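You operate a simulated robot arm through the tools that you are given. There is no shell and no other tool. Be economical: measure what you need, move in short steps, check, and stop when the job is done.

You run a simulated robot arm. Do the job below in one go: nothing can be reset, and whatever is moved stays where it is left.

Task
Take the grey corner guard from the top of the grey bench and put it on top of the plain brass block. Then take the black spool and leave it on the blue cord bundle. Then turn the black dial knob to 30 mm. Then take the blue cone from the top of the blue bench and leave it on the top of the brown plate. Then take the small red cone and leave it on the grey cover. Then take the orange ribbon roll and leave it on the top of the blue-edged board. Then fetch the purple parcel and set it on the beige wooden board. Then take the small grey bin on the top of the blue bench and put it away on the low shelf of the cream bench. Do these in the order given. Set down upright: blue cone, small red cone.

It is judged by the outcome, as a careful person would: the job done as asked, and still so three seconds after it is handed in. It fails if anything else is knocked over, pushed out of place, dropped, spilled or broken. A push-on lid holds only when it is set on centred and level and pressed home; a screw cap is set on level and turned clockwise until tight.

Robot
A 7-joint arm with a fingered hand on a trunk, on a base that drives. Base frame: it is fixed to the floor where the robot stands at the start and does not move with it; the origin is under the middle of the robot, x ahead of it, y to its left, z up; the surface under the hand at the start is at about z = 760. Readings come in mm, rad, newtons and seconds.
With the tool pointing down near the work surface it reaches from about 360 to 840 mm from the robot's upright axis, wherever it stands. Its first joint turns from -2.007 to 2.007 rad. Places, roughly: beige wooden board (20x19x2 cm) [-2200, -1700, 800]; black dial knob [-8400, 600, 900]; black spool (5x5x3 cm) [-4300, 9700, 800]; blue cone (7x7x12 cm) [-3600, -1900, 800]; blue cord bundle (8x6x3 cm) [-4700, 9500, 800]; corner guard [500, 0, 750]; grey cover (22x16x2 cm) [-2900, -1600, 800]; low shelf of the cream bench [-4700, -2300, 300]; orange ribbon roll (8x8x4 cm) [-2800, -1300, 800]; plain brass block (5x6x4 cm) [500, -400, 800]; purple parcel [-2000, -1750, 750]; small grey bin (13x10x8 cm) [-1400, -1700, 800]; small red cone (6x6x9 cm) [-3400, -1700, 800]; top of the blue-edged board (29x20 cm) [-3200, 2520, 820]; top of the brown plate [400, 700, 800]. Payload 5 kg.
The tool frame sits at the grasp point between the pads (the TCP): z along the fingers, y along the line on which they close. The tips reach 32 mm beyond it. The gripper opens to 160 mm. The gripper's body begins 89 mm behind the TCP. The gripper is a hand of 4 fingers: y runs from the thumb to the fingers, the wrist lies at [0, 0, -267] in the tool frame.
Orientation is told as [roll, pitch, yaw] about the base's x, y, z axes, in that order, counted from this pose: with the fingers straight down and closing along the base's y, the tool's x points along the base's -x, its y along +y and its z along -z.

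Tools
- The arm moves only by the tool arm_command. Its argument "deltas" is a list of rows, each a list of 6 numbers: the shift along the tool's x, y, z in units of 50 mm (1.0 is 50 mm), then the turn, a rotation vector about the tool's x, y, z in units of 5 degrees (1.0 is 5 degrees). In form: [[x, y, z, rx, ry, rz], ...]. A call has 1 to 12 rows; each row shifts and turns the commanded pose from where the row before left it, along the tool's axes as they then stand. A call with a number of a shift or a turn outside -1 to 1 is refused whole. Each row takes 0.2 s and may step no farther than 50 mm and 0.15 rad from the row before; otherwise, the whole call is refused. Where a pose cannot be reached the arm comes as near as it can. A force on the tool above 40 N (or 10 N above the force at the start of the call, whichever is more), or a blocked arm, ends the call early, and 0.2 s more pass. In this call time passes only in rows, and 0.2 s behind the last. It gives the time, the measured TCP pose, the force on the tool (base axes), the opening and the grip force at its end, in the units of the frame above (readings bear some noise), with the torque about the TCP (base axes, N m) and any sound that the robot's microphone picked up, and new pictures: "views" is both (left out), scene, wrist or none.
- Cameras (640 x 400 px; columns grow to the right, rows downward): "scene" is now at [15.1, 160.5, 1539.7]; the picture's right is [0.05, -1.00, 0.00], its down [-0.80, -0.04, -0.59] and it looks along [0.59, 0.03, -0.81] (base axes); focal length 279 px, centre (320, 200). "wrist" rides on the gripper at [80, -4, -114] in the tool frame; the picture's right is [0.05, 1.00, 0.00], its down [-0.82, 0.04, -0.58] and it looks along [-0.58, 0.03, 0.82] (tool axes); focal length 265 px, centre (320, 200). There is no depth. A picture from a camera that has moved, and an enlarged one, comes with that camera's place and axes in the base frame and with its lens.
- raise_lower(by): slides the trunk up (or, below 0, down) by that many mm; the arm and the scene camera ride with it, the base frame stays. It gives what a move gives, with no picture.
- roll_base(legs): drives the robot by 1 to 6 legs, each [ahead, turn to the left] in mm and rad, along the robot's own axes; the way and the turn of a leg run together, so that a leg with both is an arc; at most 1500 mm and 3.142 rad a leg. The arm and the cameras ride along, it lands a little off, and it stops where it bumps. It gives what a move gives, and a new picture of the scene camera.
- set_fingers(finger1, finger2, finger3, thumb_bend): sets how far each is bent, from 0 (flat) to 1 (curled in); at 0.3 the hand is open as for a grip, at 0.7 the pads meet at the TCP. One left out holds its place. A second passes; each finger stops where it meets its share of the squeeze, and holds until it gets a number again. It is the only way to open and close the hand. It gives what a move gives, with no picture; readings hold the bend of each and the force on the fingers (four entries, about 0 where the hand has none), thumb and palm.
- turn_head(pan, tilt): turns the head with the scene camera to pan (to the left, within 2.705 rad either way) and tilt (down, from -0.506 to 1.204), counted from straight ahead of the robot. It gives what a move gives, and a new picture of the scene camera.
- enlarge(camera, box): a new picture of the part [left, top, right, bottom] of that camera's present view, enlarged. It takes no simulated time.
- job_done(): hands the job in; it is judged then, once.

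Go step by step. Nothing tells you exact positions but the pictures and the camera data: compare them with the known pose of the tool, close in by small moves and look again before you grip or let go. The budget is 217 turns and 260 pictures, counting those below and the enlarged ones. Unless the task says otherwise, let go and move clear before handing in.

The tools are called after "Emit:" by a JSON object that holds its "op" and its "data". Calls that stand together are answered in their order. arm_command: Moves the arm, as the interface text tells. Its arguments: {"type":"object","properties":{"deltas":{"type":"array","items":{"type":"array","items":{"type":"number"}}},"views":{"type":"string","enum":["both","scene","wrist","none"]}},"required":["deltas"]} The other tools are called the same way: raise_lower (by) slides the trunk up or down; set_fingers (finger1, finger2, finger3, thumb_bend) moves the fingers one by one; roll_base (legs) drives the base; turn_head (pan, tilt) turns the head that bears the scene camera; enlarge (camera, box) takes an enlarged picture of a part of a camera's view; job_done () hands the job in.

At the start:

```text
time_s: 0.0
position: [543.9, -36.0, 1097.9]
tool_rot: [0.0, 0.0, -0.001]
force: [0.1, 0.3, 0.1]
wrist_torque: [-0.02, -0.03, 0.04]
gripper_width: 159.8
finger_force: 0.1
shape: jaw
bend: [0.3, 0.3, 0.3, 0.3]
finger forces: [0.1, 0.0, 0.1, 0.1, 0.0, 0.0]
trunk travel left (down, up): [-675.0, 315.0]
robot x, y, heading: [1.7, -2.4, -0.004]
head pan, tilt: [0.052, 0.935]
```

scene: 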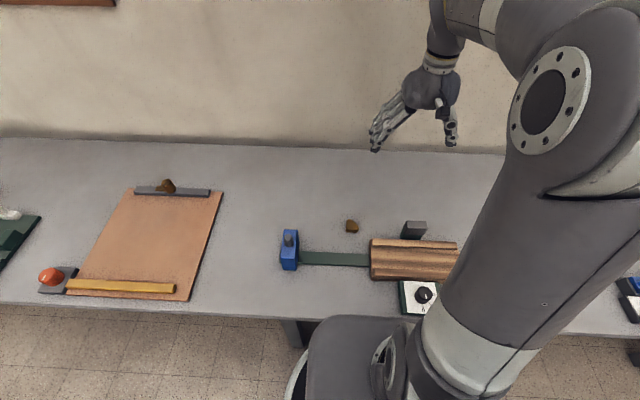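
wrist: 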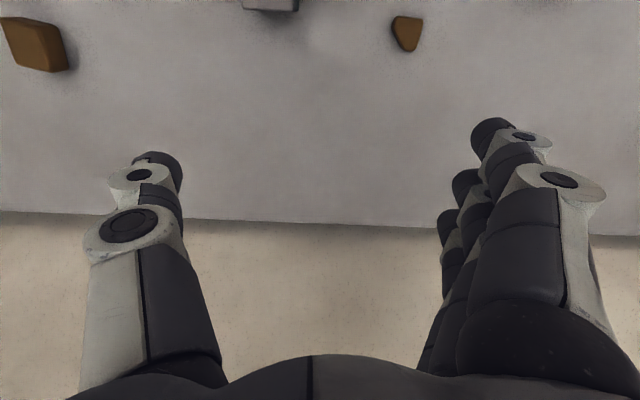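

I see a grey block-like thing near (470,-110), a small brown piece near (485,85), and a brass block near (520,-430). I'll enlarge the pictures to identify them.

Emit:
{"op": "enlarge", "data": {"camera": "scene", "box": [270, 180, 470, 320]}}

Emit:
{"op": "turn_head", "data": {"pan": -0.6, "tilt": 0.8}}

```text
2.86 times, centred on (370, 250) of scene
camera zoom: at [15.1, 160.5, 1539.7], right [0.05, -1.0, 0.0], down [-0.8, -0.04, -0.59], along [0.59, 0.03, -0.81], focal length 798 px, centre (177, 57)
```

zoom: 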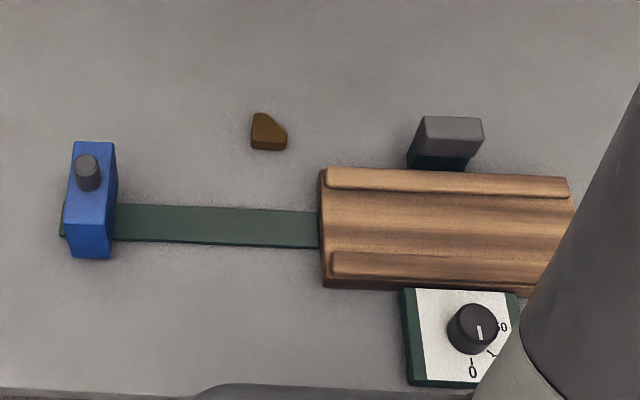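

```text
time_s: 1.0
position: [544.6, -35.7, 1097.8]
tool_rot: [-0.001, 0.0, 0.001]
force: [0.1, 0.0, 0.2]
wrist_torque: [-0.01, 0.01, 0.05]
gripper_width: 159.8
finger_force: 0.0
shape: jaw
bend: [0.3, 0.3, 0.3, 0.3]
finger forces: [0.1, 0.1, 0.1, 0.1, 0.0, 0.0]
trunk travel left (down, up): [-675.0, 315.0]
robot x, y, heading: [-1.3, 2.9, 0.001]
head pan, tilt: [-0.6, 0.799]
camera scene: at [8.3, 111.2, 1550.2], right [-0.56, -0.83, 0.0], down [-0.59, 0.4, -0.7], along [0.58, -0.39, -0.72], focal length 279 px, centre (320, 200)
```

scene: 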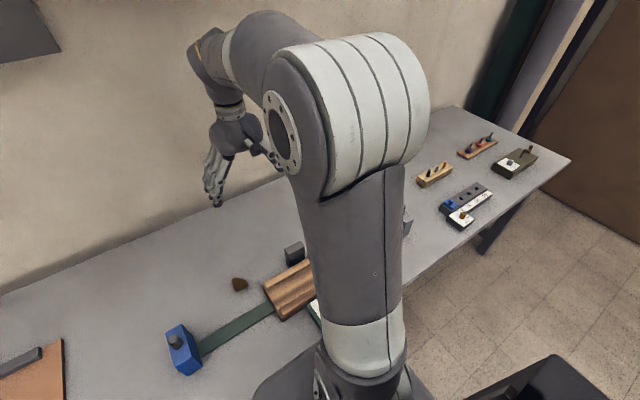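

The grey thing near (470,-115) is likely the guard. I'll draw the hand back to look from above with the wrist camera.

Emit:
{"op": "arm_command", "data": {"deltas": [[1, -0.5, 0, 0, 0, 0], [1, -1, 0, 0, 0, 0], [0.5, -1, 0, 0, 0, 0], [0, -1, 0, 0, 0, 0]], "views": "both"}}

```text
refused: row 1 steps farther than a row can; nothing moved
```

Emit:
{"op": "arm_command", "data": {"deltas": [[0.8, -0.5, 0, 0, 0, 0], [0.7, -0.7, 0, 0, 0, 0], [0.5, -0.7, 0, 0, 0, 0], [0, -0.9, 0, 0, 0, 0]], "views": "wrist"}}

```text
time_s: 2.0
position: [444.6, -177.9, 1097.1]
tool_rot: [0.001, 0.0, -0.002]
force: [0.1, 0.0, -0.7]
wrist_torque: [-0.02, -0.01, -0.02]
gripper_width: 160.0
finger_force: 0.1
shape: jaw
bend: [0.3, 0.3, 0.3, 0.3]
finger forces: [0.0, 0.1, 0.0, 0.0, 0.1, 0.1]
trunk travel left (down, up): [-675.0, 315.0]
robot x, y, heading: [0.7, 2.2, 0.0]
head pan, tilt: [-0.6, 0.799]
camera wrist: at [364.1, -182.0, 1211.6], right [-0.05, 1.0, 0.0], down [0.82, 0.04, 0.58], along [0.58, 0.03, -0.82], focal length 265 px, centre (320, 200)
```

wrist: 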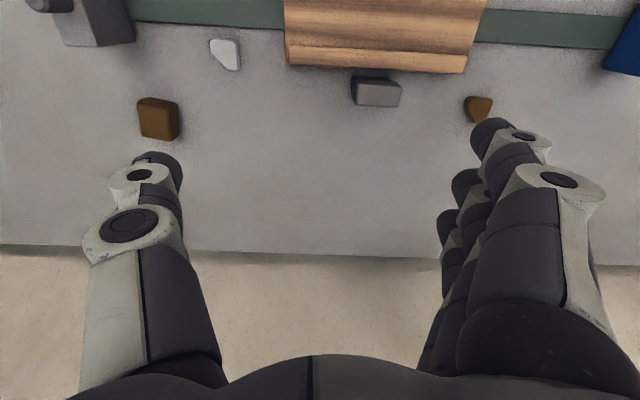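

Emit:
{"op": "enlarge", "data": {"camera": "wrist", "box": [120, 20, 520, 150]}}

Emit:
{"op": "turn_head", "data": {"pan": 0.3, "tilt": 0.9}}

```text
1.60 times, centred on (320, 85) of wrist
camera zoom: at [364.1, -182.0, 1211.6], right [-0.05, 1.0, 0.0], down [0.82, 0.04, 0.58], along [0.58, 0.03, -0.82], focal length 425 px, centre (320, 384)
```

zoom: 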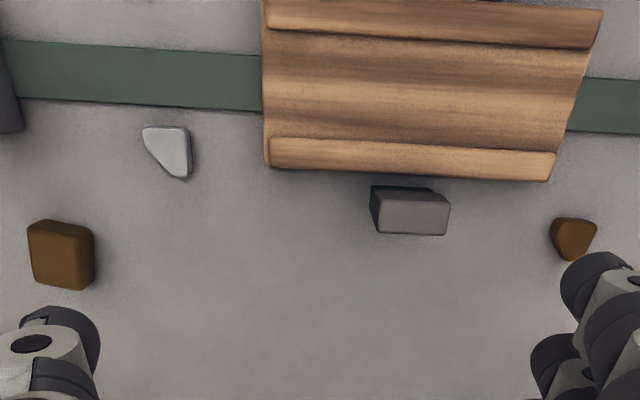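

```text
time_s: 3.2
position: [444.7, -177.5, 1098.2]
tool_rot: [0.0, 0.0, -0.001]
force: [0.0, 0.0, 0.1]
wrist_torque: [0.01, 0.01, -0.02]
gripper_width: 160.0
finger_force: 0.1
shape: jaw
bend: [0.3, 0.3, 0.3, 0.3]
finger forces: [0.1, 0.0, 0.0, 0.1, 0.0, 0.0]
trunk travel left (down, up): [-675.0, 315.0]
robot x, y, heading: [0.9, -0.4, 0.001]
head pan, tilt: [0.3, 0.901]
camera scene: at [13.8, 179.0, 1542.3], right [0.29, -0.96, 0.0], down [-0.75, -0.23, -0.62], along [0.59, 0.18, -0.78], focal length 279 px, centre (320, 200)
```

scene: 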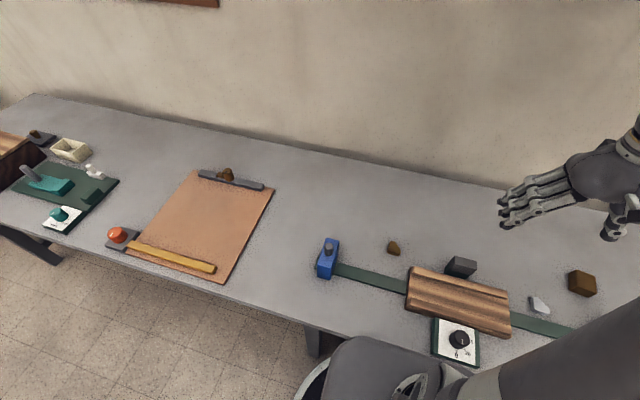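

Candidates are a pale wedge near (420,-318), a dark grey box near (460,-92), and others along the bench. I'll zoom in on them and on the rest of the bench.

Emit:
{"op": "enlarge", "data": {"camera": "scene", "box": [370, 220, 610, 370]}}

Emit:
{"op": "enlarge", "data": {"camera": "scene", "box": [0, 90, 280, 290]}}

Emit:
{"op": "turn_head", "data": {"pan": -0.9, "tilt": 0.8}}

```text
2.67 times, centred on (490, 295) of scene
camera zoom: at [13.8, 179.0, 1542.3], right [0.29, -0.96, 0.0], down [-0.75, -0.23, -0.62], along [0.59, 0.18, -0.78], focal length 744 px, centre (-133, -53)
```

zoom: 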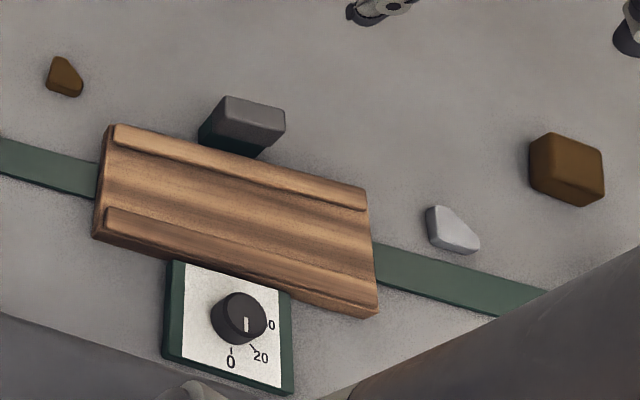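

```text
2.00 times, centred on (140, 190) of scene
camera zoom: at [13.8, 179.0, 1542.3], right [0.29, -0.96, 0.0], down [-0.75, -0.23, -0.62], along [0.59, 0.18, -0.78], focal length 558 px, centre (680, 220)
```

zoom: 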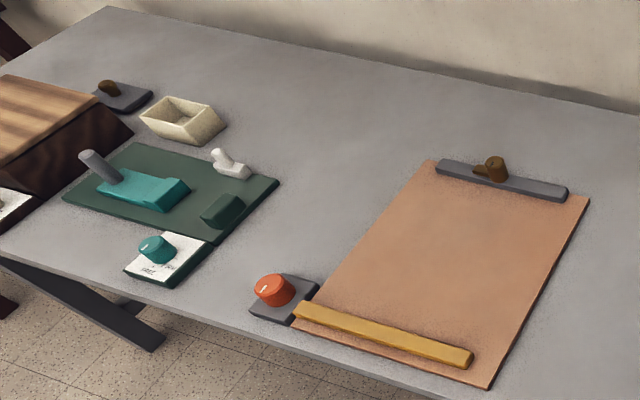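

```text
time_s: 4.6
position: [444.6, -176.9, 1099.1]
tool_rot: [0.0, 0.0, 0.001]
force: [-0.5, -0.2, 0.7]
wrist_torque: [-0.01, 0.01, -0.01]
gripper_width: 160.0
finger_force: 0.0
shape: jaw
bend: [0.3, 0.3, 0.3, 0.3]
finger forces: [0.0, 0.0, 0.1, 0.0, 0.0, 0.0]
trunk travel left (down, up): [-675.0, 315.0]
robot x, y, heading: [2.0, 2.2, 0.003]
head pan, tilt: [-0.901, 0.799]
camera scene: at [-8.2, 93.5, 1550.2], right [-0.78, -0.62, 0.0], down [-0.45, 0.56, -0.7], along [0.43, -0.55, -0.72], focal length 279 px, centre (320, 200)
```

scene: 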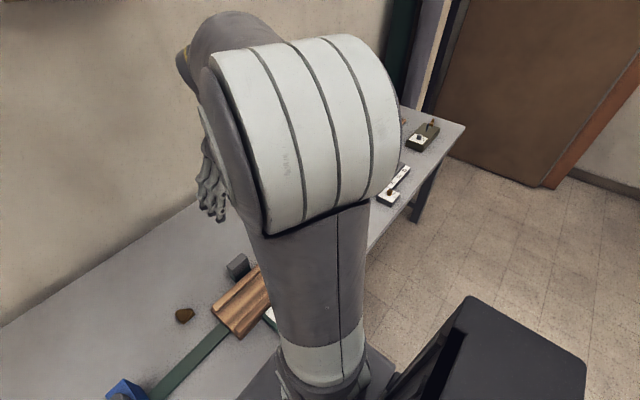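

The pale grey chamfered piece near (420,-318) is the guard (a brown one of the same shape is the decoy). I'll move above it and look closer.

Emit:
{"op": "arm_command", "data": {"deltas": [[0.1, -0.7, 0.6, 0, 0, 0], [0.1, -0.7, 0.6, 0, 0, 0], [0.1, -0.7, 0.6, 0, 0, 0], [0.1, -0.7, 0.6, 0, 0, 0], [0.1, 0, 0.8, 0, 0, 0]], "views": "wrist"}}

Emit:
{"op": "turn_head", "data": {"pan": -0.1, "tilt": 1.1}}

```text
time_s: 5.8
position: [419.6, -316.5, 937.5]
tool_rot: [0.001, -0.001, 0.0]
force: [0.5, 0.0, 0.7]
wrist_torque: [-0.01, -0.03, -0.01]
gripper_width: 160.2
finger_force: 0.0
shape: jaw
bend: [0.3, 0.3, 0.3, 0.3]
finger forces: [0.0, 0.0, 0.1, 0.1, 0.1, 0.1]
trunk travel left (down, up): [-675.0, 315.0]
robot x, y, heading: [-2.8, 0.4, -0.001]
head pan, tilt: [-0.901, 0.799]
camera wrist: at [339.8, -320.6, 1049.7], right [-0.05, 1.0, 0.0], down [0.81, 0.04, 0.58], along [0.58, 0.03, -0.82], focal length 265 px, centre (320, 200)
```

wrist: 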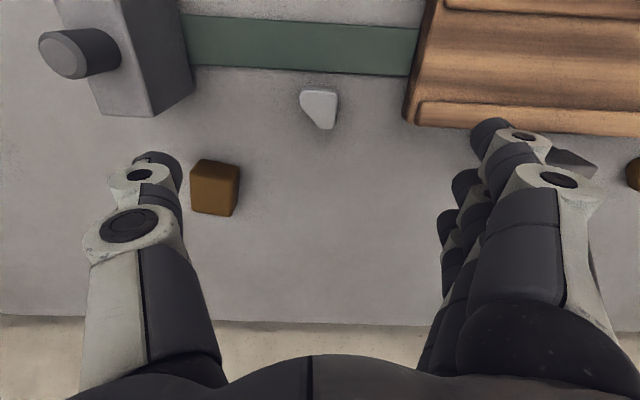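

```text
time_s: 7.0
position: [421.5, -316.5, 936.5]
tool_rot: [0.0, -0.001, 0.0]
force: [0.9, -0.3, -0.3]
wrist_torque: [0.02, -0.02, 0.01]
gripper_width: 159.8
finger_force: 0.0
shape: jaw
bend: [0.3, 0.3, 0.3, 0.3]
finger forces: [0.1, 0.1, 0.0, 0.1, 0.0, 0.1]
trunk travel left (down, up): [-675.0, 315.0]
robot x, y, heading: [-0.2, -0.4, 0.001]
head pan, tilt: [-0.099, 1.1]
camera scene: at [4.5, 150.3, 1528.5], right [-0.1, -0.99, 0.0], down [-0.89, 0.09, -0.45], along [0.45, -0.05, -0.89], focal length 279 px, centre (320, 200)
```

scene: 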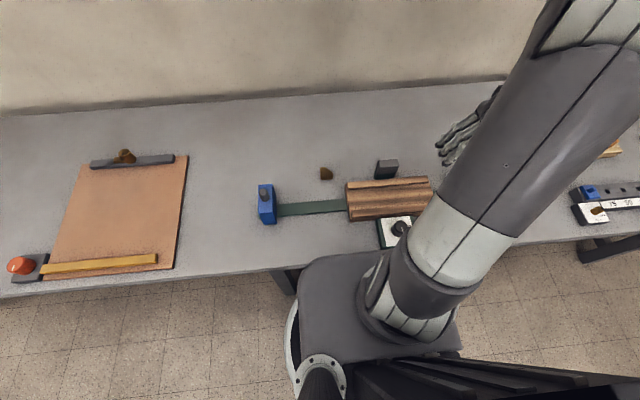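

The guard sits at about (422,-316) with its chamfer toward -y/+x, and the brass block at about (510,-431). I'll part-close the fingers so they clear the wooden block, then descend a bit.

Emit:
{"op": "set_fingers", "data": {"finger1": 0.5, "finger2": 0.5, "finger3": 0.5, "thumb_bend": 0.5}}

Emit:
{"op": "arm_command", "data": {"deltas": [[0.1, 0, 0.8, 0, 0, 0], [0.1, 0, 0.7, 0, 0, 0]], "views": "wrist"}}

```text
time_s: 8.0
position: [419.8, -315.9, 937.5]
tool_rot: [0.0, -0.001, -0.001]
force: [0.4, -1.5, 0.2]
wrist_torque: [-0.02, -0.03, 0.0]
gripper_width: 92.2
finger_force: 0.0
shape: fingers
bend: [0.5, 0.5, 0.5, 0.5]
finger forces: [0.1, 0.0, 0.0, 0.1, 0.1, 0.0]
trunk travel left (down, up): [-675.0, 315.0]
robot x, y, heading: [-3.6, -2.1, 0.001]
head pan, tilt: [-0.099, 1.1]
```

```text
time_s: 8.6
position: [410.0, -314.1, 862.0]
tool_rot: [-0.001, 0.0, 0.0]
force: [0.5, -0.2, -0.3]
wrist_torque: [0.04, -0.02, -0.01]
gripper_width: 92.2
finger_force: 0.1
shape: fingers
bend: [0.5, 0.5, 0.5, 0.5]
finger forces: [0.0, 0.1, 0.0, 0.1, 0.1, 0.0]
trunk travel left (down, up): [-675.0, 315.0]
robot x, y, heading: [0.5, 3.6, 0.0]
head pan, tilt: [-0.099, 1.1]
camera wrist: at [328.4, -318.6, 974.5], right [-0.05, 1.0, 0.0], down [0.82, 0.04, 0.58], along [0.58, 0.03, -0.82], focal length 265 px, centre (320, 200)
```

wrist: 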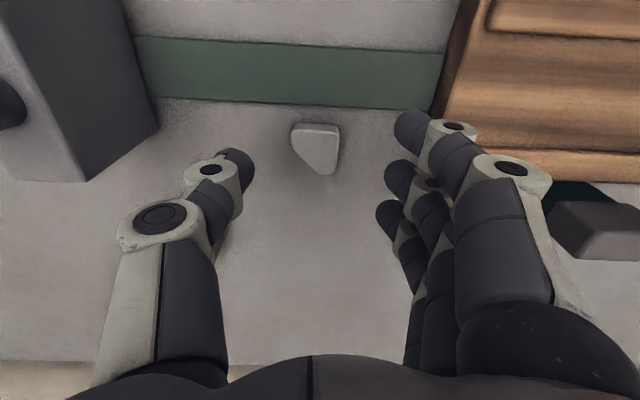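

The guard is well centred between thumb and middle finger. I descend until the tips are just above the bench.

Emit:
{"op": "arm_command", "data": {"deltas": [[0, 0, 0.6, 0, 0, 0], [0, 0, 0.5, 0, 0, 0], [0, 0, 0.2, 0, 0, 0]], "views": "wrist"}}

```text
time_s: 9.5
position: [407.3, -314.3, 800.6]
tool_rot: [-0.006, -0.007, -0.002]
force: [-2.9, 1.2, 27.5]
wrist_torque: [1.45, 0.53, 0.17]
gripper_width: 93.0
finger_force: 13.3
shape: fingers
bend: [0.51, 0.5, 0.5, 0.5]
finger forces: [13.9, 9.6, 3.2, 0.1, 0.6, 0.0]
trunk travel left (down, up): [-675.0, 315.0]
robot x, y, heading: [0.5, 0.8, 0.0]
head pan, tilt: [-0.099, 1.1]
stopped in row 3: the force on the tool passed its limit at 47 N (the readings are from after the stop); the commanded pose is now the measured one
camera wrist: at [326.2, -318.3, 913.1], right [-0.05, 1.0, -0.01], down [0.81, 0.04, 0.58], along [0.58, 0.02, -0.81], focal length 265 px, centre (320, 200)
```

wrist: 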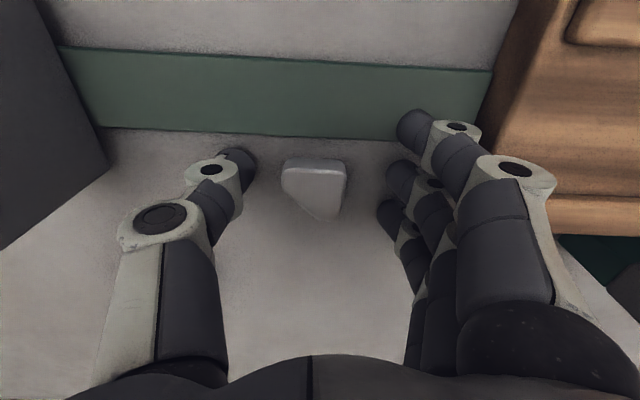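

The tips met the bench/rail. I raise 6 mm, then pinch with the middle finger and thumb.

Emit:
{"op": "arm_command", "data": {"deltas": [[0, 0, -0.13, 0, 0, 0]], "views": "none"}}

Emit:
{"op": "set_fingers", "data": {"finger2": 0.72, "thumb_bend": 0.72}}

Emit:
{"op": "arm_command", "data": {"deltas": [[0, 0, 0, 0, 0, 0]], "views": "wrist"}}

```text
time_s: 9.9
position: [408.6, -314.1, 804.6]
tool_rot: [-0.003, -0.003, 0.0]
force: [0.8, 0.5, 0.1]
wrist_torque: [0.0, 0.0, -0.02]
gripper_width: 91.3
finger_force: 0.0
shape: fingers
bend: [0.5, 0.5, 0.5, 0.5]
finger forces: [0.0, 0.0, 0.0, 0.0, 0.0, 0.1]
trunk travel left (down, up): [-675.0, 315.0]
robot x, y, heading: [0.3, -1.0, 0.0]
head pan, tilt: [-0.099, 1.1]
```

```text
time_s: 10.9
position: [408.7, -314.3, 804.5]
tool_rot: [-0.004, -0.003, 0.001]
force: [-0.8, 0.2, 0.1]
wrist_torque: [-0.02, -0.02, 0.01]
gripper_width: 62.9
finger_force: 11.1
shape: fingers
bend: [0.5, 0.59, 0.5, 0.68]
finger forces: [0.0, 10.8, 0.0, 0.0, 10.7, 0.0]
trunk travel left (down, up): [-675.0, 315.0]
robot x, y, heading: [-1.6, -1.3, -0.002]
head pan, tilt: [-0.099, 1.1]
```

```text
time_s: 11.3
position: [408.1, -314.7, 803.4]
tool_rot: [-0.003, -0.004, 0.0]
force: [0.2, 0.6, -0.2]
wrist_torque: [0.03, 0.03, -0.03]
gripper_width: 62.8
finger_force: 10.8
shape: fingers
bend: [0.5, 0.59, 0.5, 0.68]
finger forces: [0.0, 10.7, 0.1, 0.0, 10.6, 0.0]
trunk travel left (down, up): [-675.0, 315.0]
robot x, y, heading: [-3.7, -1.4, 0.006]
head pan, tilt: [-0.099, 1.1]
camera wrist: at [327.4, -318.0, 917.4], right [-0.05, 1.0, 0.0], down [0.81, 0.04, 0.58], along [0.58, 0.03, -0.81], focal length 265 px, centre (320, 200)
```

wrist: 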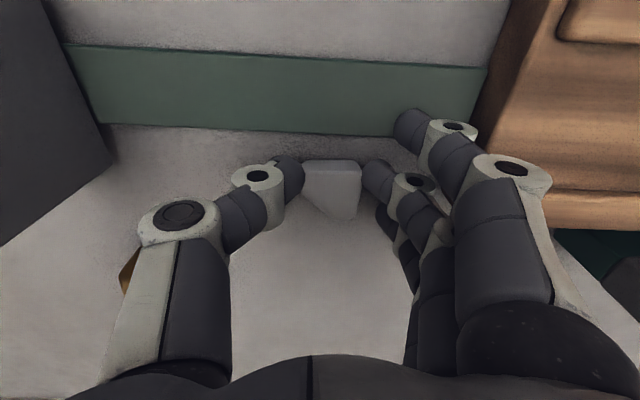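

The guard is pinched at about 11 N. Lift and check.

Emit:
{"op": "arm_command", "data": {"deltas": [[0, 0, -0.4, 0, 0, 0], [0, 0, -0.8, 0, 0, 0], [0, 0, -0.8, 0, 0, 0]], "views": "wrist"}}

```text
time_s: 12.1
position: [406.6, -313.4, 904.4]
tool_rot: [-0.003, -0.002, -0.001]
force: [-0.7, 0.7, -0.2]
wrist_torque: [-0.03, -0.01, 0.02]
gripper_width: 62.7
finger_force: 10.6
shape: fingers
bend: [0.5, 0.59, 0.5, 0.68]
finger forces: [0.0, 10.7, 0.0, 0.0, 10.6, 0.1]
trunk travel left (down, up): [-675.0, 315.0]
robot x, y, heading: [-0.3, 1.0, 0.002]
head pan, tilt: [-0.099, 1.1]
camera wrist: at [327.0, -315.7, 1017.0], right [-0.05, 1.0, 0.0], down [0.81, 0.04, 0.58], along [0.58, 0.03, -0.81], focal length 265 px, centre (320, 200)
```

wrist: 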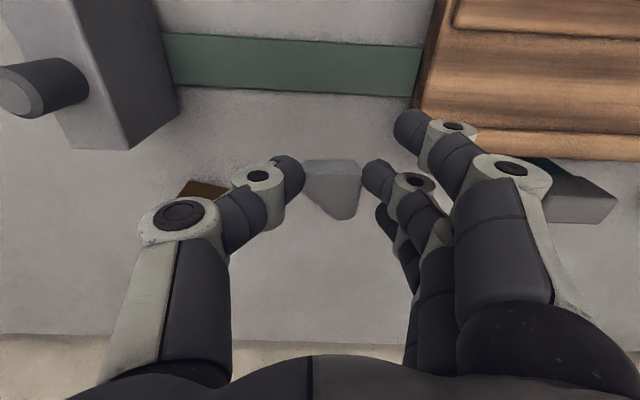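

The guard is held. I carry it over the brass block, staying high.

Emit:
{"op": "arm_command", "data": {"deltas": [[-0.36, -0.51, 0, 0, 0, 0], [-0.36, -0.51, 0, 0, 0, 0], [-0.36, -0.51, 0, 0, 0, 0], [-0.36, -0.51, 0, 0, 0, 0], [-0.36, -0.51, 0, 0, 0, 0]], "views": "both"}}

```text
time_s: 13.3
position: [498.5, -441.3, 901.4]
tool_rot: [-0.001, -0.005, 0.001]
force: [0.0, 0.2, -0.4]
wrist_torque: [0.03, -0.01, -0.02]
gripper_width: 62.7
finger_force: 10.7
shape: fingers
bend: [0.5, 0.59, 0.5, 0.68]
finger forces: [0.1, 10.7, 0.0, 0.1, 10.6, 0.1]
trunk travel left (down, up): [-675.0, 315.0]
robot x, y, heading: [0.9, -0.2, 0.003]
head pan, tilt: [-0.099, 1.1]
camera scene: at [4.8, 149.6, 1528.5], right [-0.1, -0.99, 0.0], down [-0.89, 0.09, -0.45], along [0.45, -0.04, -0.89], focal length 279 px, centre (320, 200)
camera wrist: at [417.4, -444.2, 1014.4], right [-0.05, 1.0, 0.0], down [0.81, 0.04, 0.58], along [0.58, 0.03, -0.81], focal length 265 px, centre (320, 200)
```

scene: 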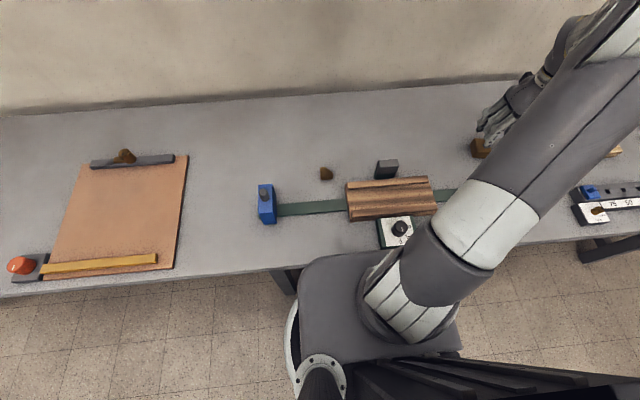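
wrist: 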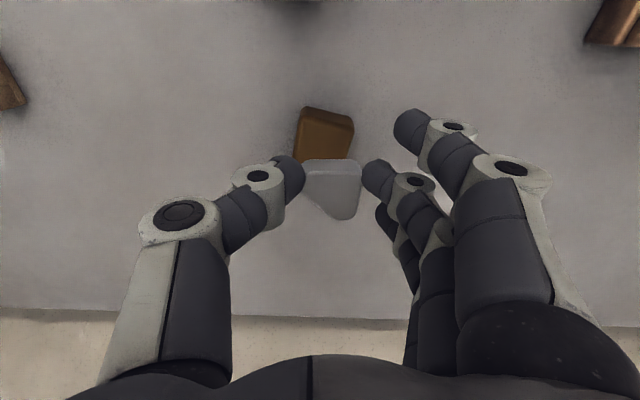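

Brass block top centre is about (513,-434); the guard is above it now. I lower in small steps to contact.

Emit:
{"op": "arm_command", "data": {"deltas": [[0, -0.06, 0.5, 0, 0, 0], [0, 0, 0.4, 0, 0, 0], [0, 0, 0.1, 0, 0, 0]], "views": "wrist"}}

```text
time_s: 14.1
position: [498.3, -444.8, 854.5]
tool_rot: [-0.003, -0.004, 0.0]
force: [-0.8, 0.2, -0.4]
wrist_torque: [-0.01, 0.0, -0.03]
gripper_width: 62.7
finger_force: 10.8
shape: fingers
bend: [0.5, 0.59, 0.5, 0.68]
finger forces: [0.1, 10.8, 0.0, 0.0, 10.5, 0.0]
trunk travel left (down, up): [-675.0, 315.0]
robot x, y, heading: [1.0, -0.2, 0.001]
head pan, tilt: [-0.099, 1.1]
camera wrist: at [416.6, -448.3, 967.2], right [-0.05, 1.0, 0.0], down [0.81, 0.04, 0.58], along [0.58, 0.03, -0.81], focal length 265 px, centre (320, 200)
```

wrist: 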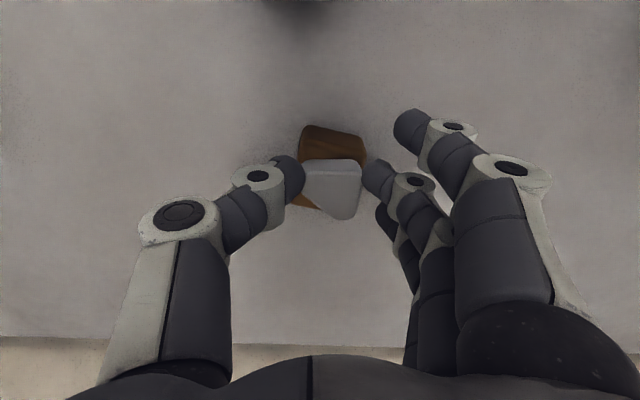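

Emit:
{"op": "arm_command", "data": {"deltas": [[0, 0, 0.1, 0, 0, 0], [0, 0, 0.06, 0, 0, 0]], "views": "none"}}

```text
time_s: 14.7
position: [499.4, -444.5, 846.4]
tool_rot: [-0.002, -0.003, -0.002]
force: [-0.7, -0.2, -0.2]
wrist_torque: [-0.01, -0.03, 0.0]
gripper_width: 62.7
finger_force: 10.8
shape: fingers
bend: [0.5, 0.59, 0.5, 0.68]
finger forces: [0.0, 10.8, 0.1, 0.0, 10.5, 0.0]
trunk travel left (down, up): [-675.0, 315.0]
robot x, y, heading: [3.2, -0.7, -0.002]
head pan, tilt: [-0.099, 1.1]
```

Emit:
{"op": "arm_command", "data": {"deltas": [[0, 0, 0.06, 0, 0, 0]], "views": "none"}}

Emit:
{"op": "arm_command", "data": {"deltas": [[0, 0, 0.04, 0, 0, 0]], "views": "wrist"}}

```text
time_s: 15.1
position: [497.4, -446.9, 844.3]
tool_rot: [-0.005, -0.004, -0.002]
force: [-1.3, 0.0, -0.5]
wrist_torque: [0.01, 0.01, 0.0]
gripper_width: 62.8
finger_force: 10.7
shape: fingers
bend: [0.5, 0.59, 0.5, 0.68]
finger forces: [0.0, 10.8, 0.0, 0.0, 10.5, 0.0]
trunk travel left (down, up): [-675.0, 315.0]
robot x, y, heading: [-5.0, 5.9, -0.002]
head pan, tilt: [-0.099, 1.1]
```

```text
time_s: 15.5
position: [498.0, -445.7, 841.2]
tool_rot: [-0.005, -0.004, -0.002]
force: [0.5, -0.8, -0.6]
wrist_torque: [0.0, 0.02, 0.0]
gripper_width: 62.6
finger_force: 10.4
shape: fingers
bend: [0.5, 0.59, 0.5, 0.68]
finger forces: [0.0, 10.8, 0.0, 0.0, 10.4, 0.0]
trunk travel left (down, up): [-675.0, 315.0]
robot x, y, heading: [0.7, 0.1, -0.0]
head pan, tilt: [-0.099, 1.1]
camera wrist: at [416.9, -449.2, 954.6], right [-0.05, 1.0, 0.0], down [0.81, 0.04, 0.58], along [0.58, 0.03, -0.81], focal length 265 px, centre (320, 200)
```

wrist: 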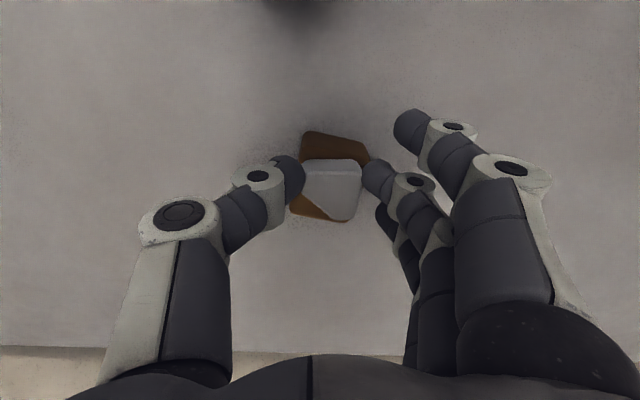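

Emit:
{"op": "arm_command", "data": {"deltas": [[0, 0, 0.04, 0, 0, 0]], "views": "none"}}

Emit:
{"op": "arm_command", "data": {"deltas": [[0, 0, 0.04, 0, 0, 0]], "views": "none"}}

Emit:
{"op": "arm_command", "data": {"deltas": [[0, 0, 0.04, 0, 0, 0]], "views": "none"}}

```text
time_s: 15.9
position: [497.8, -446.3, 839.3]
tool_rot: [-0.004, -0.005, -0.001]
force: [0.0, 0.1, 0.0]
wrist_torque: [0.01, 0.01, 0.0]
gripper_width: 62.8
finger_force: 10.5
shape: fingers
bend: [0.5, 0.59, 0.5, 0.68]
finger forces: [0.0, 10.8, 0.0, 0.0, 10.4, 0.1]
trunk travel left (down, up): [-675.0, 315.0]
robot x, y, heading: [0.7, -4.1, -0.003]
head pan, tilt: [-0.099, 1.1]
```

```text
time_s: 16.3
position: [499.0, -447.2, 838.8]
tool_rot: [-0.004, -0.006, -0.001]
force: [-1.8, -0.7, 8.2]
wrist_torque: [0.19, -0.04, 0.0]
gripper_width: 62.4
finger_force: 11.3
shape: fingers
bend: [0.5, 0.59, 0.5, 0.68]
finger forces: [0.1, 10.9, 0.0, 0.0, 11.3, 0.1]
trunk travel left (down, up): [-675.0, 315.0]
robot x, y, heading: [-3.5, -0.7, 0.0]
head pan, tilt: [-0.099, 1.1]
```

```text
time_s: 16.7
position: [498.0, -447.2, 837.5]
tool_rot: [-0.006, -0.005, 0.0]
force: [0.1, -4.2, 9.6]
wrist_torque: [0.14, -0.07, -0.03]
gripper_width: 62.7
finger_force: 12.1
shape: fingers
bend: [0.5, 0.6, 0.5, 0.68]
finger forces: [0.0, 10.3, 0.1, 0.1, 14.7, 0.0]
trunk travel left (down, up): [-675.0, 315.0]
robot x, y, heading: [-2.4, 1.9, 0.004]
head pan, tilt: [-0.099, 1.1]
```

Contact is felt. I release and rise.

Emit:
{"op": "arm_command", "data": {"deltas": [[0, 0, -0.04, 0, 0, 0]], "views": "none"}}

Emit:
{"op": "set_fingers", "data": {"finger2": 0.52, "thumb_bend": 0.55}}

Emit:
{"op": "arm_command", "data": {"deltas": [[0, 0, -0.4, 0, 0, 0], [0, 0, -0.8, 0, 0, 0], [0, 0, -1, 0, 0, 0]], "views": "wrist"}}

```text
time_s: 17.1
position: [496.7, -444.5, 838.4]
tool_rot: [-0.002, -0.003, 0.001]
force: [0.1, -1.0, 4.6]
wrist_torque: [0.1, -0.04, -0.03]
gripper_width: 62.7
finger_force: 11.4
shape: fingers
bend: [0.5, 0.6, 0.5, 0.68]
finger forces: [0.1, 10.8, 0.1, 0.1, 12.1, 0.0]
trunk travel left (down, up): [-675.0, 315.0]
robot x, y, heading: [-0.5, -3.0, 0.002]
head pan, tilt: [-0.099, 1.1]
```

```text
time_s: 18.1
position: [497.1, -445.6, 838.0]
tool_rot: [-0.004, -0.003, 0.0]
force: [0.5, 0.5, -0.2]
wrist_torque: [0.0, 0.02, -0.04]
gripper_width: 80.9
finger_force: 0.0
shape: fingers
bend: [0.5, 0.52, 0.5, 0.55]
finger forces: [0.0, 0.0, 0.0, 0.1, 0.0, 0.0]
trunk travel left (down, up): [-675.0, 315.0]
robot x, y, heading: [-1.2, 1.5, -0.003]
head pan, tilt: [-0.099, 1.1]
```

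```text
time_s: 18.9
position: [501.3, -446.0, 949.0]
tool_rot: [-0.002, -0.004, -0.001]
force: [-0.1, 0.6, 0.2]
wrist_torque: [0.0, 0.0, -0.01]
gripper_width: 81.3
finger_force: 0.0
shape: fingers
bend: [0.5, 0.52, 0.5, 0.55]
finger forces: [0.1, 0.1, 0.0, 0.0, 0.1, 0.0]
trunk travel left (down, up): [-675.0, 315.0]
robot x, y, heading: [-3.5, 0.6, -0.001]
head pan, tilt: [-0.099, 1.1]
camera wrist: at [419.4, -448.6, 1062.9], right [-0.05, 1.0, 0.0], down [0.81, 0.04, 0.58], along [0.58, 0.03, -0.81], focal length 265 px, centre (320, 200)
```

wrist: 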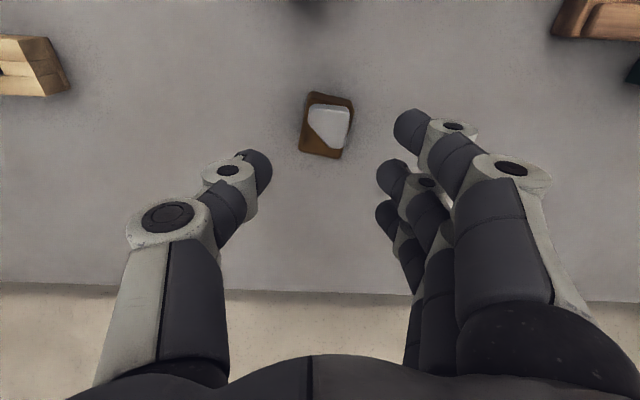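

The guard rests on the brass block. I lift and tuck the arm, back away, and look for the way to the spool (at -4300, 9700).

Emit:
{"op": "arm_command", "data": {"deltas": [[0, 0, -0.95, 0, 0, 0], [0, 0, -0.95, 0, 0, 0], [0, 0.6, -0.7, 0, 0, 0], [0.2, 0.9, -0.3, 0, 0, 0], [0.2, 0.95, 0, 0, 0, 0], [0.2, 0.95, 0, 0, 0, 0], [0.2, 0.95, 0, 0, 0, 0], [0.2, 0.95, 0, 0, 0, 0], [0.2, 0.95, 0, 0, 0, 0]], "views": "none"}}

Emit:
{"op": "turn_head", "data": {"pan": 1.57, "tilt": 0.25}}

Emit:
{"op": "turn_head", "data": {"pan": 2.6, "tilt": 0.25}}

Emit:
{"op": "turn_head", "data": {"pan": -2.6, "tilt": 0.25}}

```text
time_s: 20.9
position: [440.7, -131.8, 1092.1]
tool_rot: [-0.003, -0.004, -0.002]
force: [0.1, -0.7, -0.6]
wrist_torque: [-0.02, 0.0, -0.01]
gripper_width: 81.1
finger_force: 0.0
shape: fingers
bend: [0.5, 0.52, 0.5, 0.55]
finger forces: [0.0, 0.0, 0.1, 0.0, 0.1, 0.1]
trunk travel left (down, up): [-675.0, 315.0]
robot x, y, heading: [2.1, -2.5, -0.002]
head pan, tilt: [-0.099, 1.1]
```

```text
time_s: 22.6
position: [441.1, -132.6, 1093.0]
tool_rot: [-0.004, -0.003, 0.0]
force: [-1.3, 0.1, 1.2]
wrist_torque: [-0.01, -0.01, -0.06]
gripper_width: 81.3
finger_force: 0.1
shape: fingers
bend: [0.5, 0.52, 0.5, 0.55]
finger forces: [0.1, 0.0, 0.0, 0.0, 0.0, 0.0]
trunk travel left (down, up): [-675.0, 315.0]
robot x, y, heading: [-3.2, -1.8, 0.003]
head pan, tilt: [1.571, 0.25]
camera scene: at [-58.4, 250.1, 1599.3], right [1.0, 0.0, 0.0], down [0.0, -0.25, -0.97], along [0.0, 0.97, -0.25], focal length 279 px, centre (320, 200)
```

scene: 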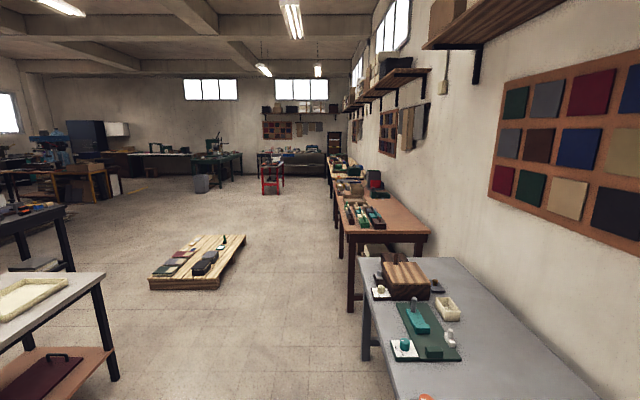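

```text
time_s: 23.9
position: [440.7, -133.4, 1092.1]
tool_rot: [-0.001, -0.005, 0.002]
force: [-1.0, 0.0, -1.2]
wrist_torque: [0.0, 0.02, 0.03]
gripper_width: 81.1
finger_force: 0.1
shape: fingers
bend: [0.5, 0.52, 0.5, 0.55]
finger forces: [0.0, 0.0, 0.1, 0.0, 0.0, 0.0]
trunk travel left (down, up): [-675.0, 315.0]
robot x, y, heading: [-0.1, 0.3, -0.001]
head pan, tilt: [2.601, 0.25]
camera scene: at [-138.5, 204.9, 1599.3], right [0.52, 0.86, 0.0], down [0.21, -0.13, -0.97], along [-0.83, 0.5, -0.25], focal length 279 px, centre (320, 200)
```

scene: 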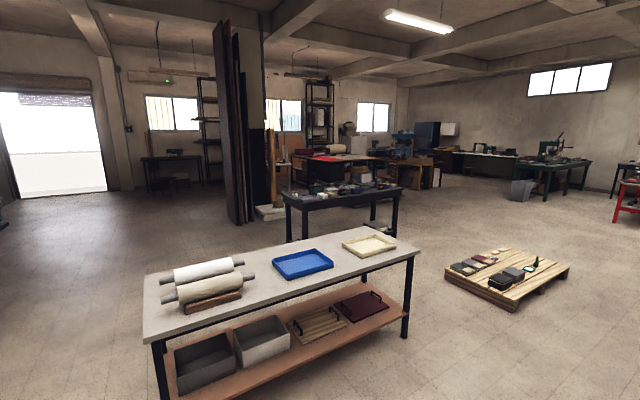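

```text
time_s: 28.0
position: [442.1, -131.8, 1092.3]
tool_rot: [-0.003, -0.005, -0.001]
force: [0.9, 0.2, -1.0]
wrist_torque: [-0.02, 0.0, -0.04]
gripper_width: 81.4
finger_force: 0.0
shape: fingers
bend: [0.5, 0.52, 0.5, 0.55]
finger forces: [0.0, 0.0, 0.1, 0.0, 0.0, 0.1]
trunk travel left (down, up): [-675.0, 315.0]
robot x, y, heading: [-1.6, -2.3, -0.001]
head pan, tilt: [-2.601, 0.25]
camera scene: at [-138.5, 108.6, 1599.3], right [-0.52, 0.86, 0.0], down [0.21, 0.13, -0.97], along [-0.83, -0.5, -0.25], focal length 279 px, centre (320, 200)
```

scene: 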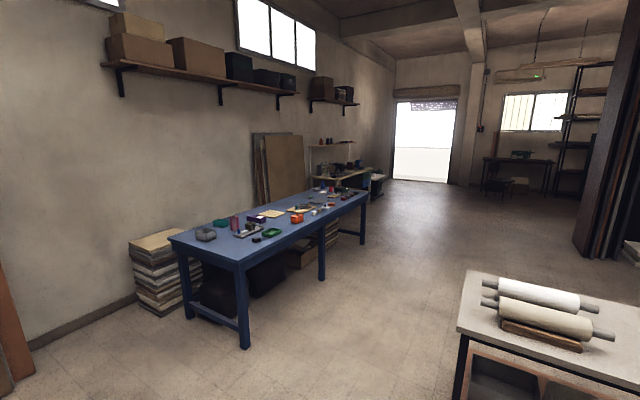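

It is a large workshop; the spool bench is at the far left of the far wall. I'll back off, turn left and drive along the clear aisle at x≈-430 to y≈4500.

Emit:
{"op": "turn_head", "data": {"pan": 0, "tilt": 0.3}}

Emit:
{"op": "roll_base", "data": {"legs": [[-430, 0], [0, 1.571], [1500, 0], [1500, 0], [1500, 0]]}}

Emit:
{"op": "turn_head", "data": {"pan": 0.7, "tilt": 0.2}}

```text
time_s: 30.3
position: [442.2, -132.1, 1091.5]
tool_rot: [-0.005, -0.003, 0.0]
force: [0.5, -0.4, 0.5]
wrist_torque: [-0.01, -0.01, 0.02]
gripper_width: 81.5
finger_force: 0.1
shape: fingers
bend: [0.5, 0.52, 0.5, 0.55]
finger forces: [0.0, 0.0, 0.1, 0.0, 0.1, 0.0]
trunk travel left (down, up): [-675.0, 315.0]
robot x, y, heading: [-1.7, -1.6, -0.006]
head pan, tilt: [0.0, 0.3]
camera scene: at [34.9, 156.6, 1594.6], right [0.0, -1.0, 0.0], down [-0.3, 0.0, -0.96], along [0.96, 0.0, -0.3], focal length 279 px, centre (320, 200)
```

scene: 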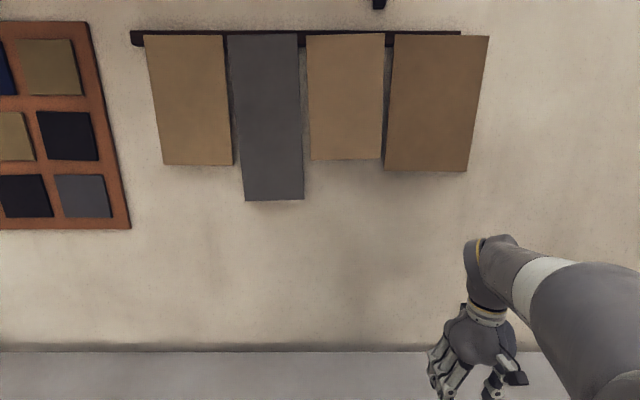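

```text
time_s: 58.0
position: [-399.5, 4944.1, 1091.9]
tool_rot: [-0.005, -0.004, 1.601]
force: [-0.9, 0.1, -0.4]
wrist_torque: [0.0, 0.01, 0.0]
gripper_width: 81.1
finger_force: 0.0
shape: fingers
bend: [0.5, 0.52, 0.5, 0.55]
finger forces: [0.1, 0.0, 0.0, 0.0, 0.1, 0.0]
trunk travel left (down, up): [-675.0, 315.0]
robot x, y, heading: [-517.8, 4495.9, 1.604]
head pan, tilt: [0.0, 0.3]
camera scene: at [-673.2, 4525.9, 1594.6], right [1.0, 0.03, 0.0], down [0.01, -0.3, -0.96], along [-0.03, 0.95, -0.3], focal length 279 px, centre (320, 200)
```

scene: 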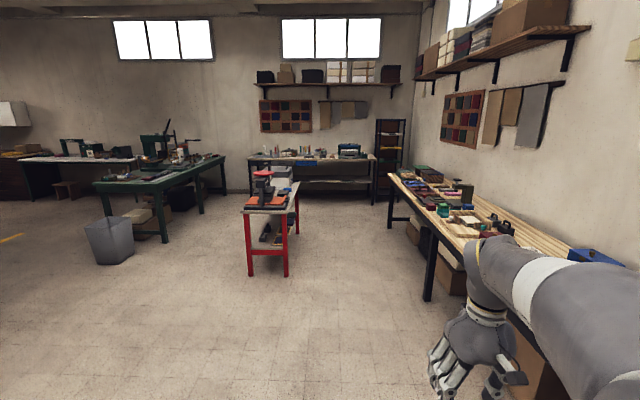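

```text
time_s: 59.1
position: [-398.8, 4942.9, 1091.8]
tool_rot: [-0.004, -0.005, 1.603]
force: [1.2, 0.3, 0.7]
wrist_torque: [-0.01, -0.03, -0.01]
gripper_width: 81.2
finger_force: 0.0
shape: fingers
bend: [0.5, 0.52, 0.5, 0.55]
finger forces: [0.1, 0.0, 0.0, 0.1, 0.1, 0.1]
trunk travel left (down, up): [-675.0, 315.0]
robot x, y, heading: [-518.2, 4499.7, 1.6]
head pan, tilt: [0.7, 0.201]
camera scene: at [-732.4, 4501.8, 1603.8], right [0.74, 0.67, 0.0], down [0.13, -0.15, -0.98], along [-0.65, 0.73, -0.2], focal length 279 px, centre (320, 200)
```

scene: 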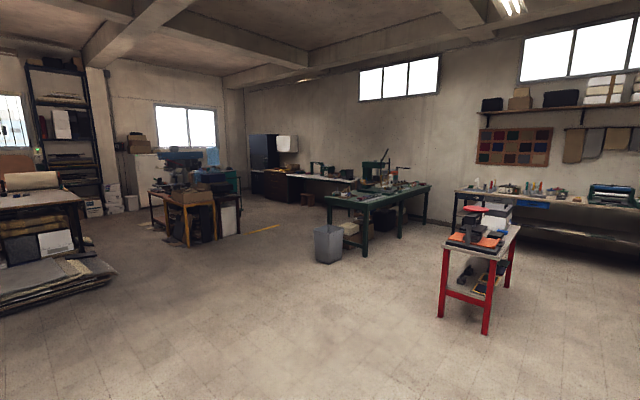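

The spool bench looks to be at the right end of the long desk on the far wall, left of the green table. I drive diagonally to about (-4300, 6400) and look again.

Emit:
{"op": "turn_head", "data": {"pan": 0, "tilt": 0.3}}

Emit:
{"op": "roll_base", "data": {"legs": [[0, 1.073], [1500, 0], [1500, 0], [1233, 0], [0, -1.1]]}}

```text
time_s: 60.1
position: [-399.2, 4941.3, 1091.9]
tool_rot: [-0.003, -0.004, 1.602]
force: [-0.4, -0.6, -0.2]
wrist_torque: [-0.01, 0.01, 0.03]
gripper_width: 81.1
finger_force: 0.1
shape: fingers
bend: [0.5, 0.52, 0.5, 0.55]
finger forces: [0.0, 0.1, 0.0, 0.0, 0.0, 0.2]
trunk travel left (down, up): [-675.0, 315.0]
robot x, y, heading: [-518.1, 4496.4, 1.6]
head pan, tilt: [0.0, 0.3]
camera scene: at [-673.2, 4525.7, 1594.6], right [1.0, 0.03, 0.0], down [0.01, -0.3, -0.96], along [-0.03, 0.95, -0.3], focal length 279 px, centre (320, 200)
```

scene: 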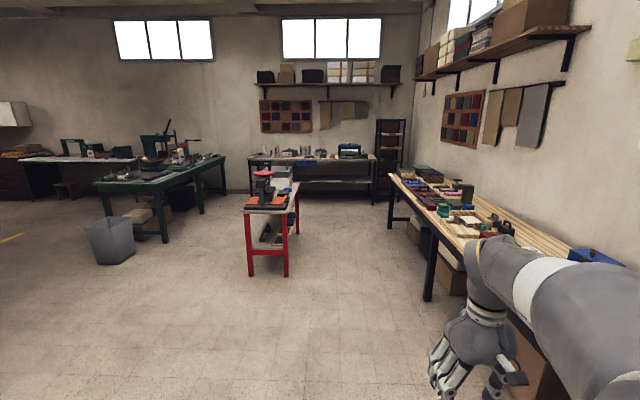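

```text
time_s: 85.5
position: [-4008.8, 6901.3, 1093.6]
tool_rot: [-0.003, -0.004, 1.539]
force: [0.1, -0.3, -0.7]
wrist_torque: [-0.01, 0.05, -0.01]
gripper_width: 81.3
finger_force: 0.2
shape: fingers
bend: [0.5, 0.52, 0.5, 0.55]
finger forces: [0.0, 0.0, 0.0, 0.1, 0.0, 0.1]
trunk travel left (down, up): [-675.0, 315.0]
robot x, y, heading: [-4155.3, 6461.4, 1.539]
head pan, tilt: [0.0, 0.3]
camera scene: at [-4308.0, 6501.5, 1594.6], right [1.0, -0.03, 0.0], down [-0.01, -0.3, -0.96], along [0.03, 0.95, -0.3], focal length 279 px, centre (320, 200)
```

scene: 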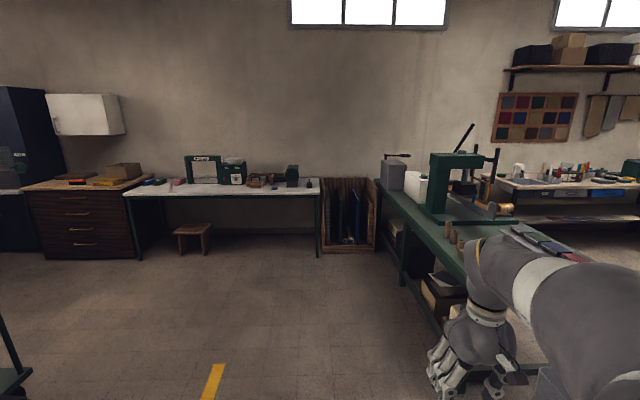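

The desk's right end is at about x≈-4240, front edge y≈9330. I drive to about (-4480, 8700) facing it and look down.

Emit:
{"op": "roll_base", "data": {"legs": [[0, 0.158], [1500, 0], [800, 0], [0, -0.126]]}}

Emit:
{"op": "turn_head", "data": {"pan": 0, "tilt": 0.6}}

```text
time_s: 98.0
position: [-4287.7, 9175.4, 1092.6]
tool_rot: [-0.004, -0.003, 1.566]
force: [0.5, 0.4, 0.8]
wrist_torque: [0.01, 0.0, 0.01]
gripper_width: 81.2
finger_force: 0.0
shape: fingers
bend: [0.5, 0.52, 0.5, 0.55]
finger forces: [0.0, 0.0, 0.1, 0.1, 0.1, 0.0]
trunk travel left (down, up): [-675.0, 315.0]
robot x, y, heading: [-4422.0, 8739.2, 1.565]
head pan, tilt: [0.0, 0.3]
camera scene: at [-4576.6, 8768.6, 1594.6], right [1.0, 0.0, 0.0], down [0.0, -0.3, -0.96], along [0.0, 0.96, -0.3], focal length 279 px, centre (320, 200)
```

scene: 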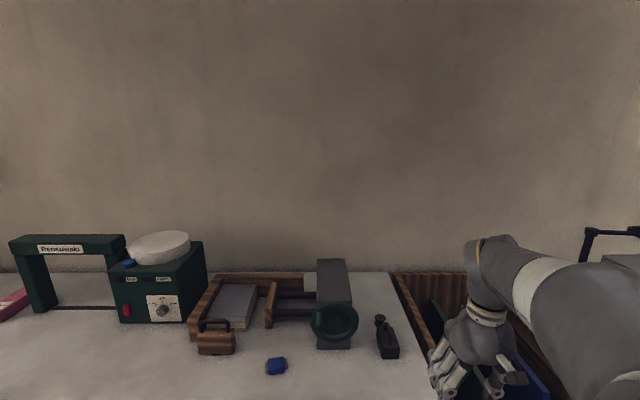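

```text
time_s: 98.8
position: [-4287.6, 9176.9, 1093.1]
tool_rot: [-0.003, -0.005, 1.566]
force: [-0.3, -0.1, 0.0]
wrist_torque: [0.0, -0.02, 0.01]
gripper_width: 81.4
finger_force: 0.0
shape: fingers
bend: [0.5, 0.52, 0.5, 0.55]
finger forces: [0.0, 0.0, 0.0, 0.0, 0.0, 0.0]
trunk travel left (down, up): [-675.0, 315.0]
robot x, y, heading: [-4420.6, 8735.3, 1.569]
head pan, tilt: [0.0, 0.6]
camera scene: at [-4576.9, 8763.7, 1567.2], right [1.0, 0.0, 0.0], down [0.0, -0.56, -0.83], along [0.0, 0.83, -0.56], focal length 279 px, centre (320, 200)
```

scene: 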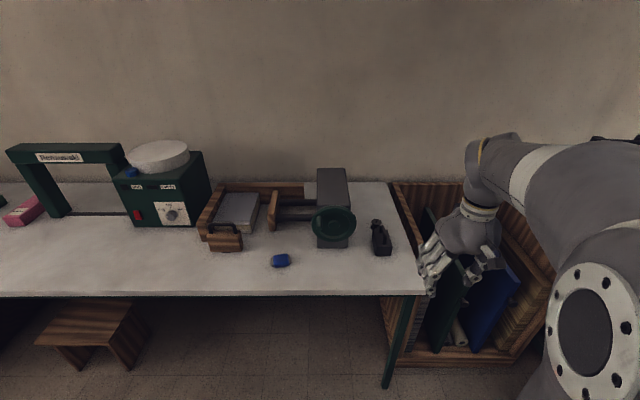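

Emit:
{"op": "enlarge", "data": {"camera": "scene", "box": [190, 160, 430, 310]}}

```text
2.67 times, centred on (310, 235) of scene
camera zoom: at [-4576.9, 8763.7, 1567.2], right [1.0, 0.0, 0.0], down [0.0, -0.56, -0.83], along [0.0, 0.83, -0.56], focal length 744 px, centre (347, 107)
```

zoom: 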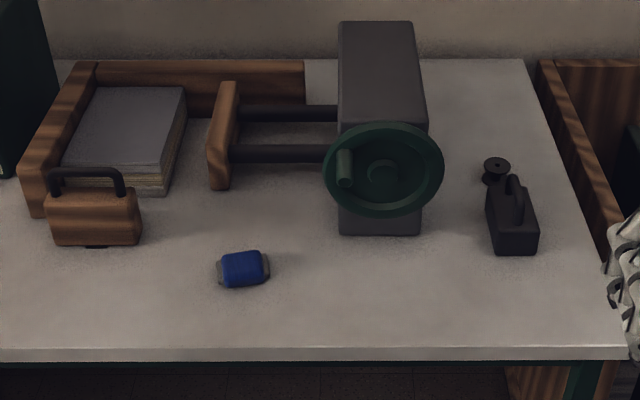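

The spool stands behind the black handled box at about (-4328, 9740); the blue cord bundle is at about (-4729, 9518). I drive 350 mm closer and place the hand above the spool.

Emit:
{"op": "roll_base", "data": {"legs": [[350, 0]]}}

Emit:
{"op": "arm_command", "data": {"deltas": [[-0.9, 0, 0, 0, 0, 0], [-0.9, 0.2, 0.2, 0, 0, 0], [-0.8, 0.2, 0.5, 0, 0, 0], [0, 0.2, 0.8, 0, 0, 0]], "views": "wrist"}}

```text
time_s: 101.0
position: [-4285.5, 9526.7, 1092.5]
tool_rot: [-0.002, -0.003, 1.567]
force: [0.4, 0.4, -0.2]
wrist_torque: [-0.01, 0.02, -0.03]
gripper_width: 81.1
finger_force: 0.1
shape: fingers
bend: [0.5, 0.52, 0.5, 0.55]
finger forces: [0.0, 0.1, 0.0, 0.0, 0.0, 0.0]
trunk travel left (down, up): [-675.0, 315.0]
robot x, y, heading: [-4421.6, 9083.5, 1.567]
head pan, tilt: [0.0, 0.6]
camera scene: at [-4575.3, 9114.1, 1567.1], right [1.0, 0.0, 0.0], down [0.0, -0.57, -0.82], along [0.0, 0.82, -0.57], focal length 279 px, centre (320, 200)
```

scene: 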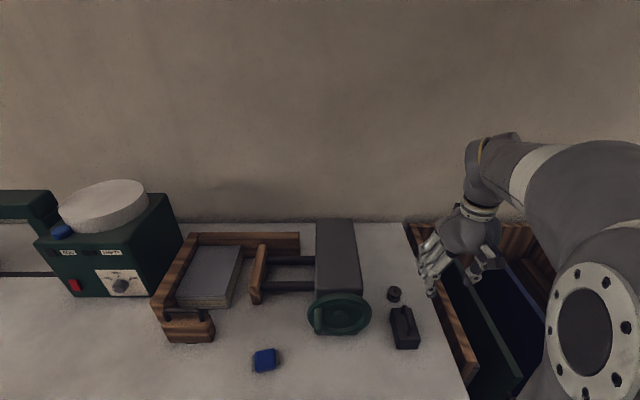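

```text
time_s: 102.0
position: [-4312.1, 9654.1, 1018.2]
tool_rot: [-0.003, -0.003, 1.563]
force: [-0.7, 0.5, 1.0]
wrist_torque: [-0.02, -0.02, 0.02]
gripper_width: 81.1
finger_force: 0.1
shape: fingers
bend: [0.5, 0.52, 0.5, 0.55]
finger forces: [0.1, 0.0, 0.1, 0.0, 0.1, 0.1]
trunk travel left (down, up): [-675.0, 315.0]
robot x, y, heading: [-4418.9, 9082.4, 1.566]
head pan, tilt: [0.0, 0.6]
camera wrist: at [-4309.6, 9573.6, 1131.0], right [-1.0, -0.05, 0.0], down [-0.04, 0.81, 0.58], along [-0.02, 0.58, -0.81], focal length 265 px, centre (320, 200)
```

wrist: 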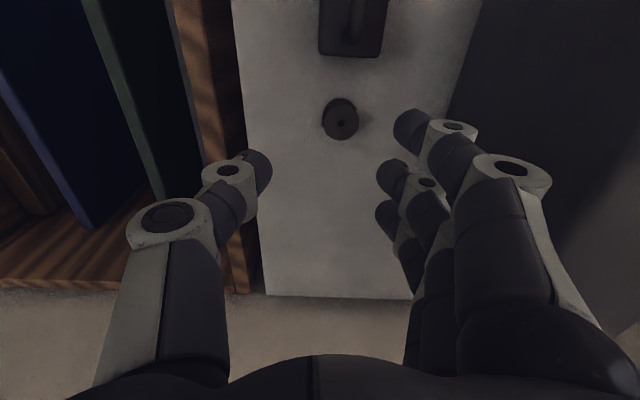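

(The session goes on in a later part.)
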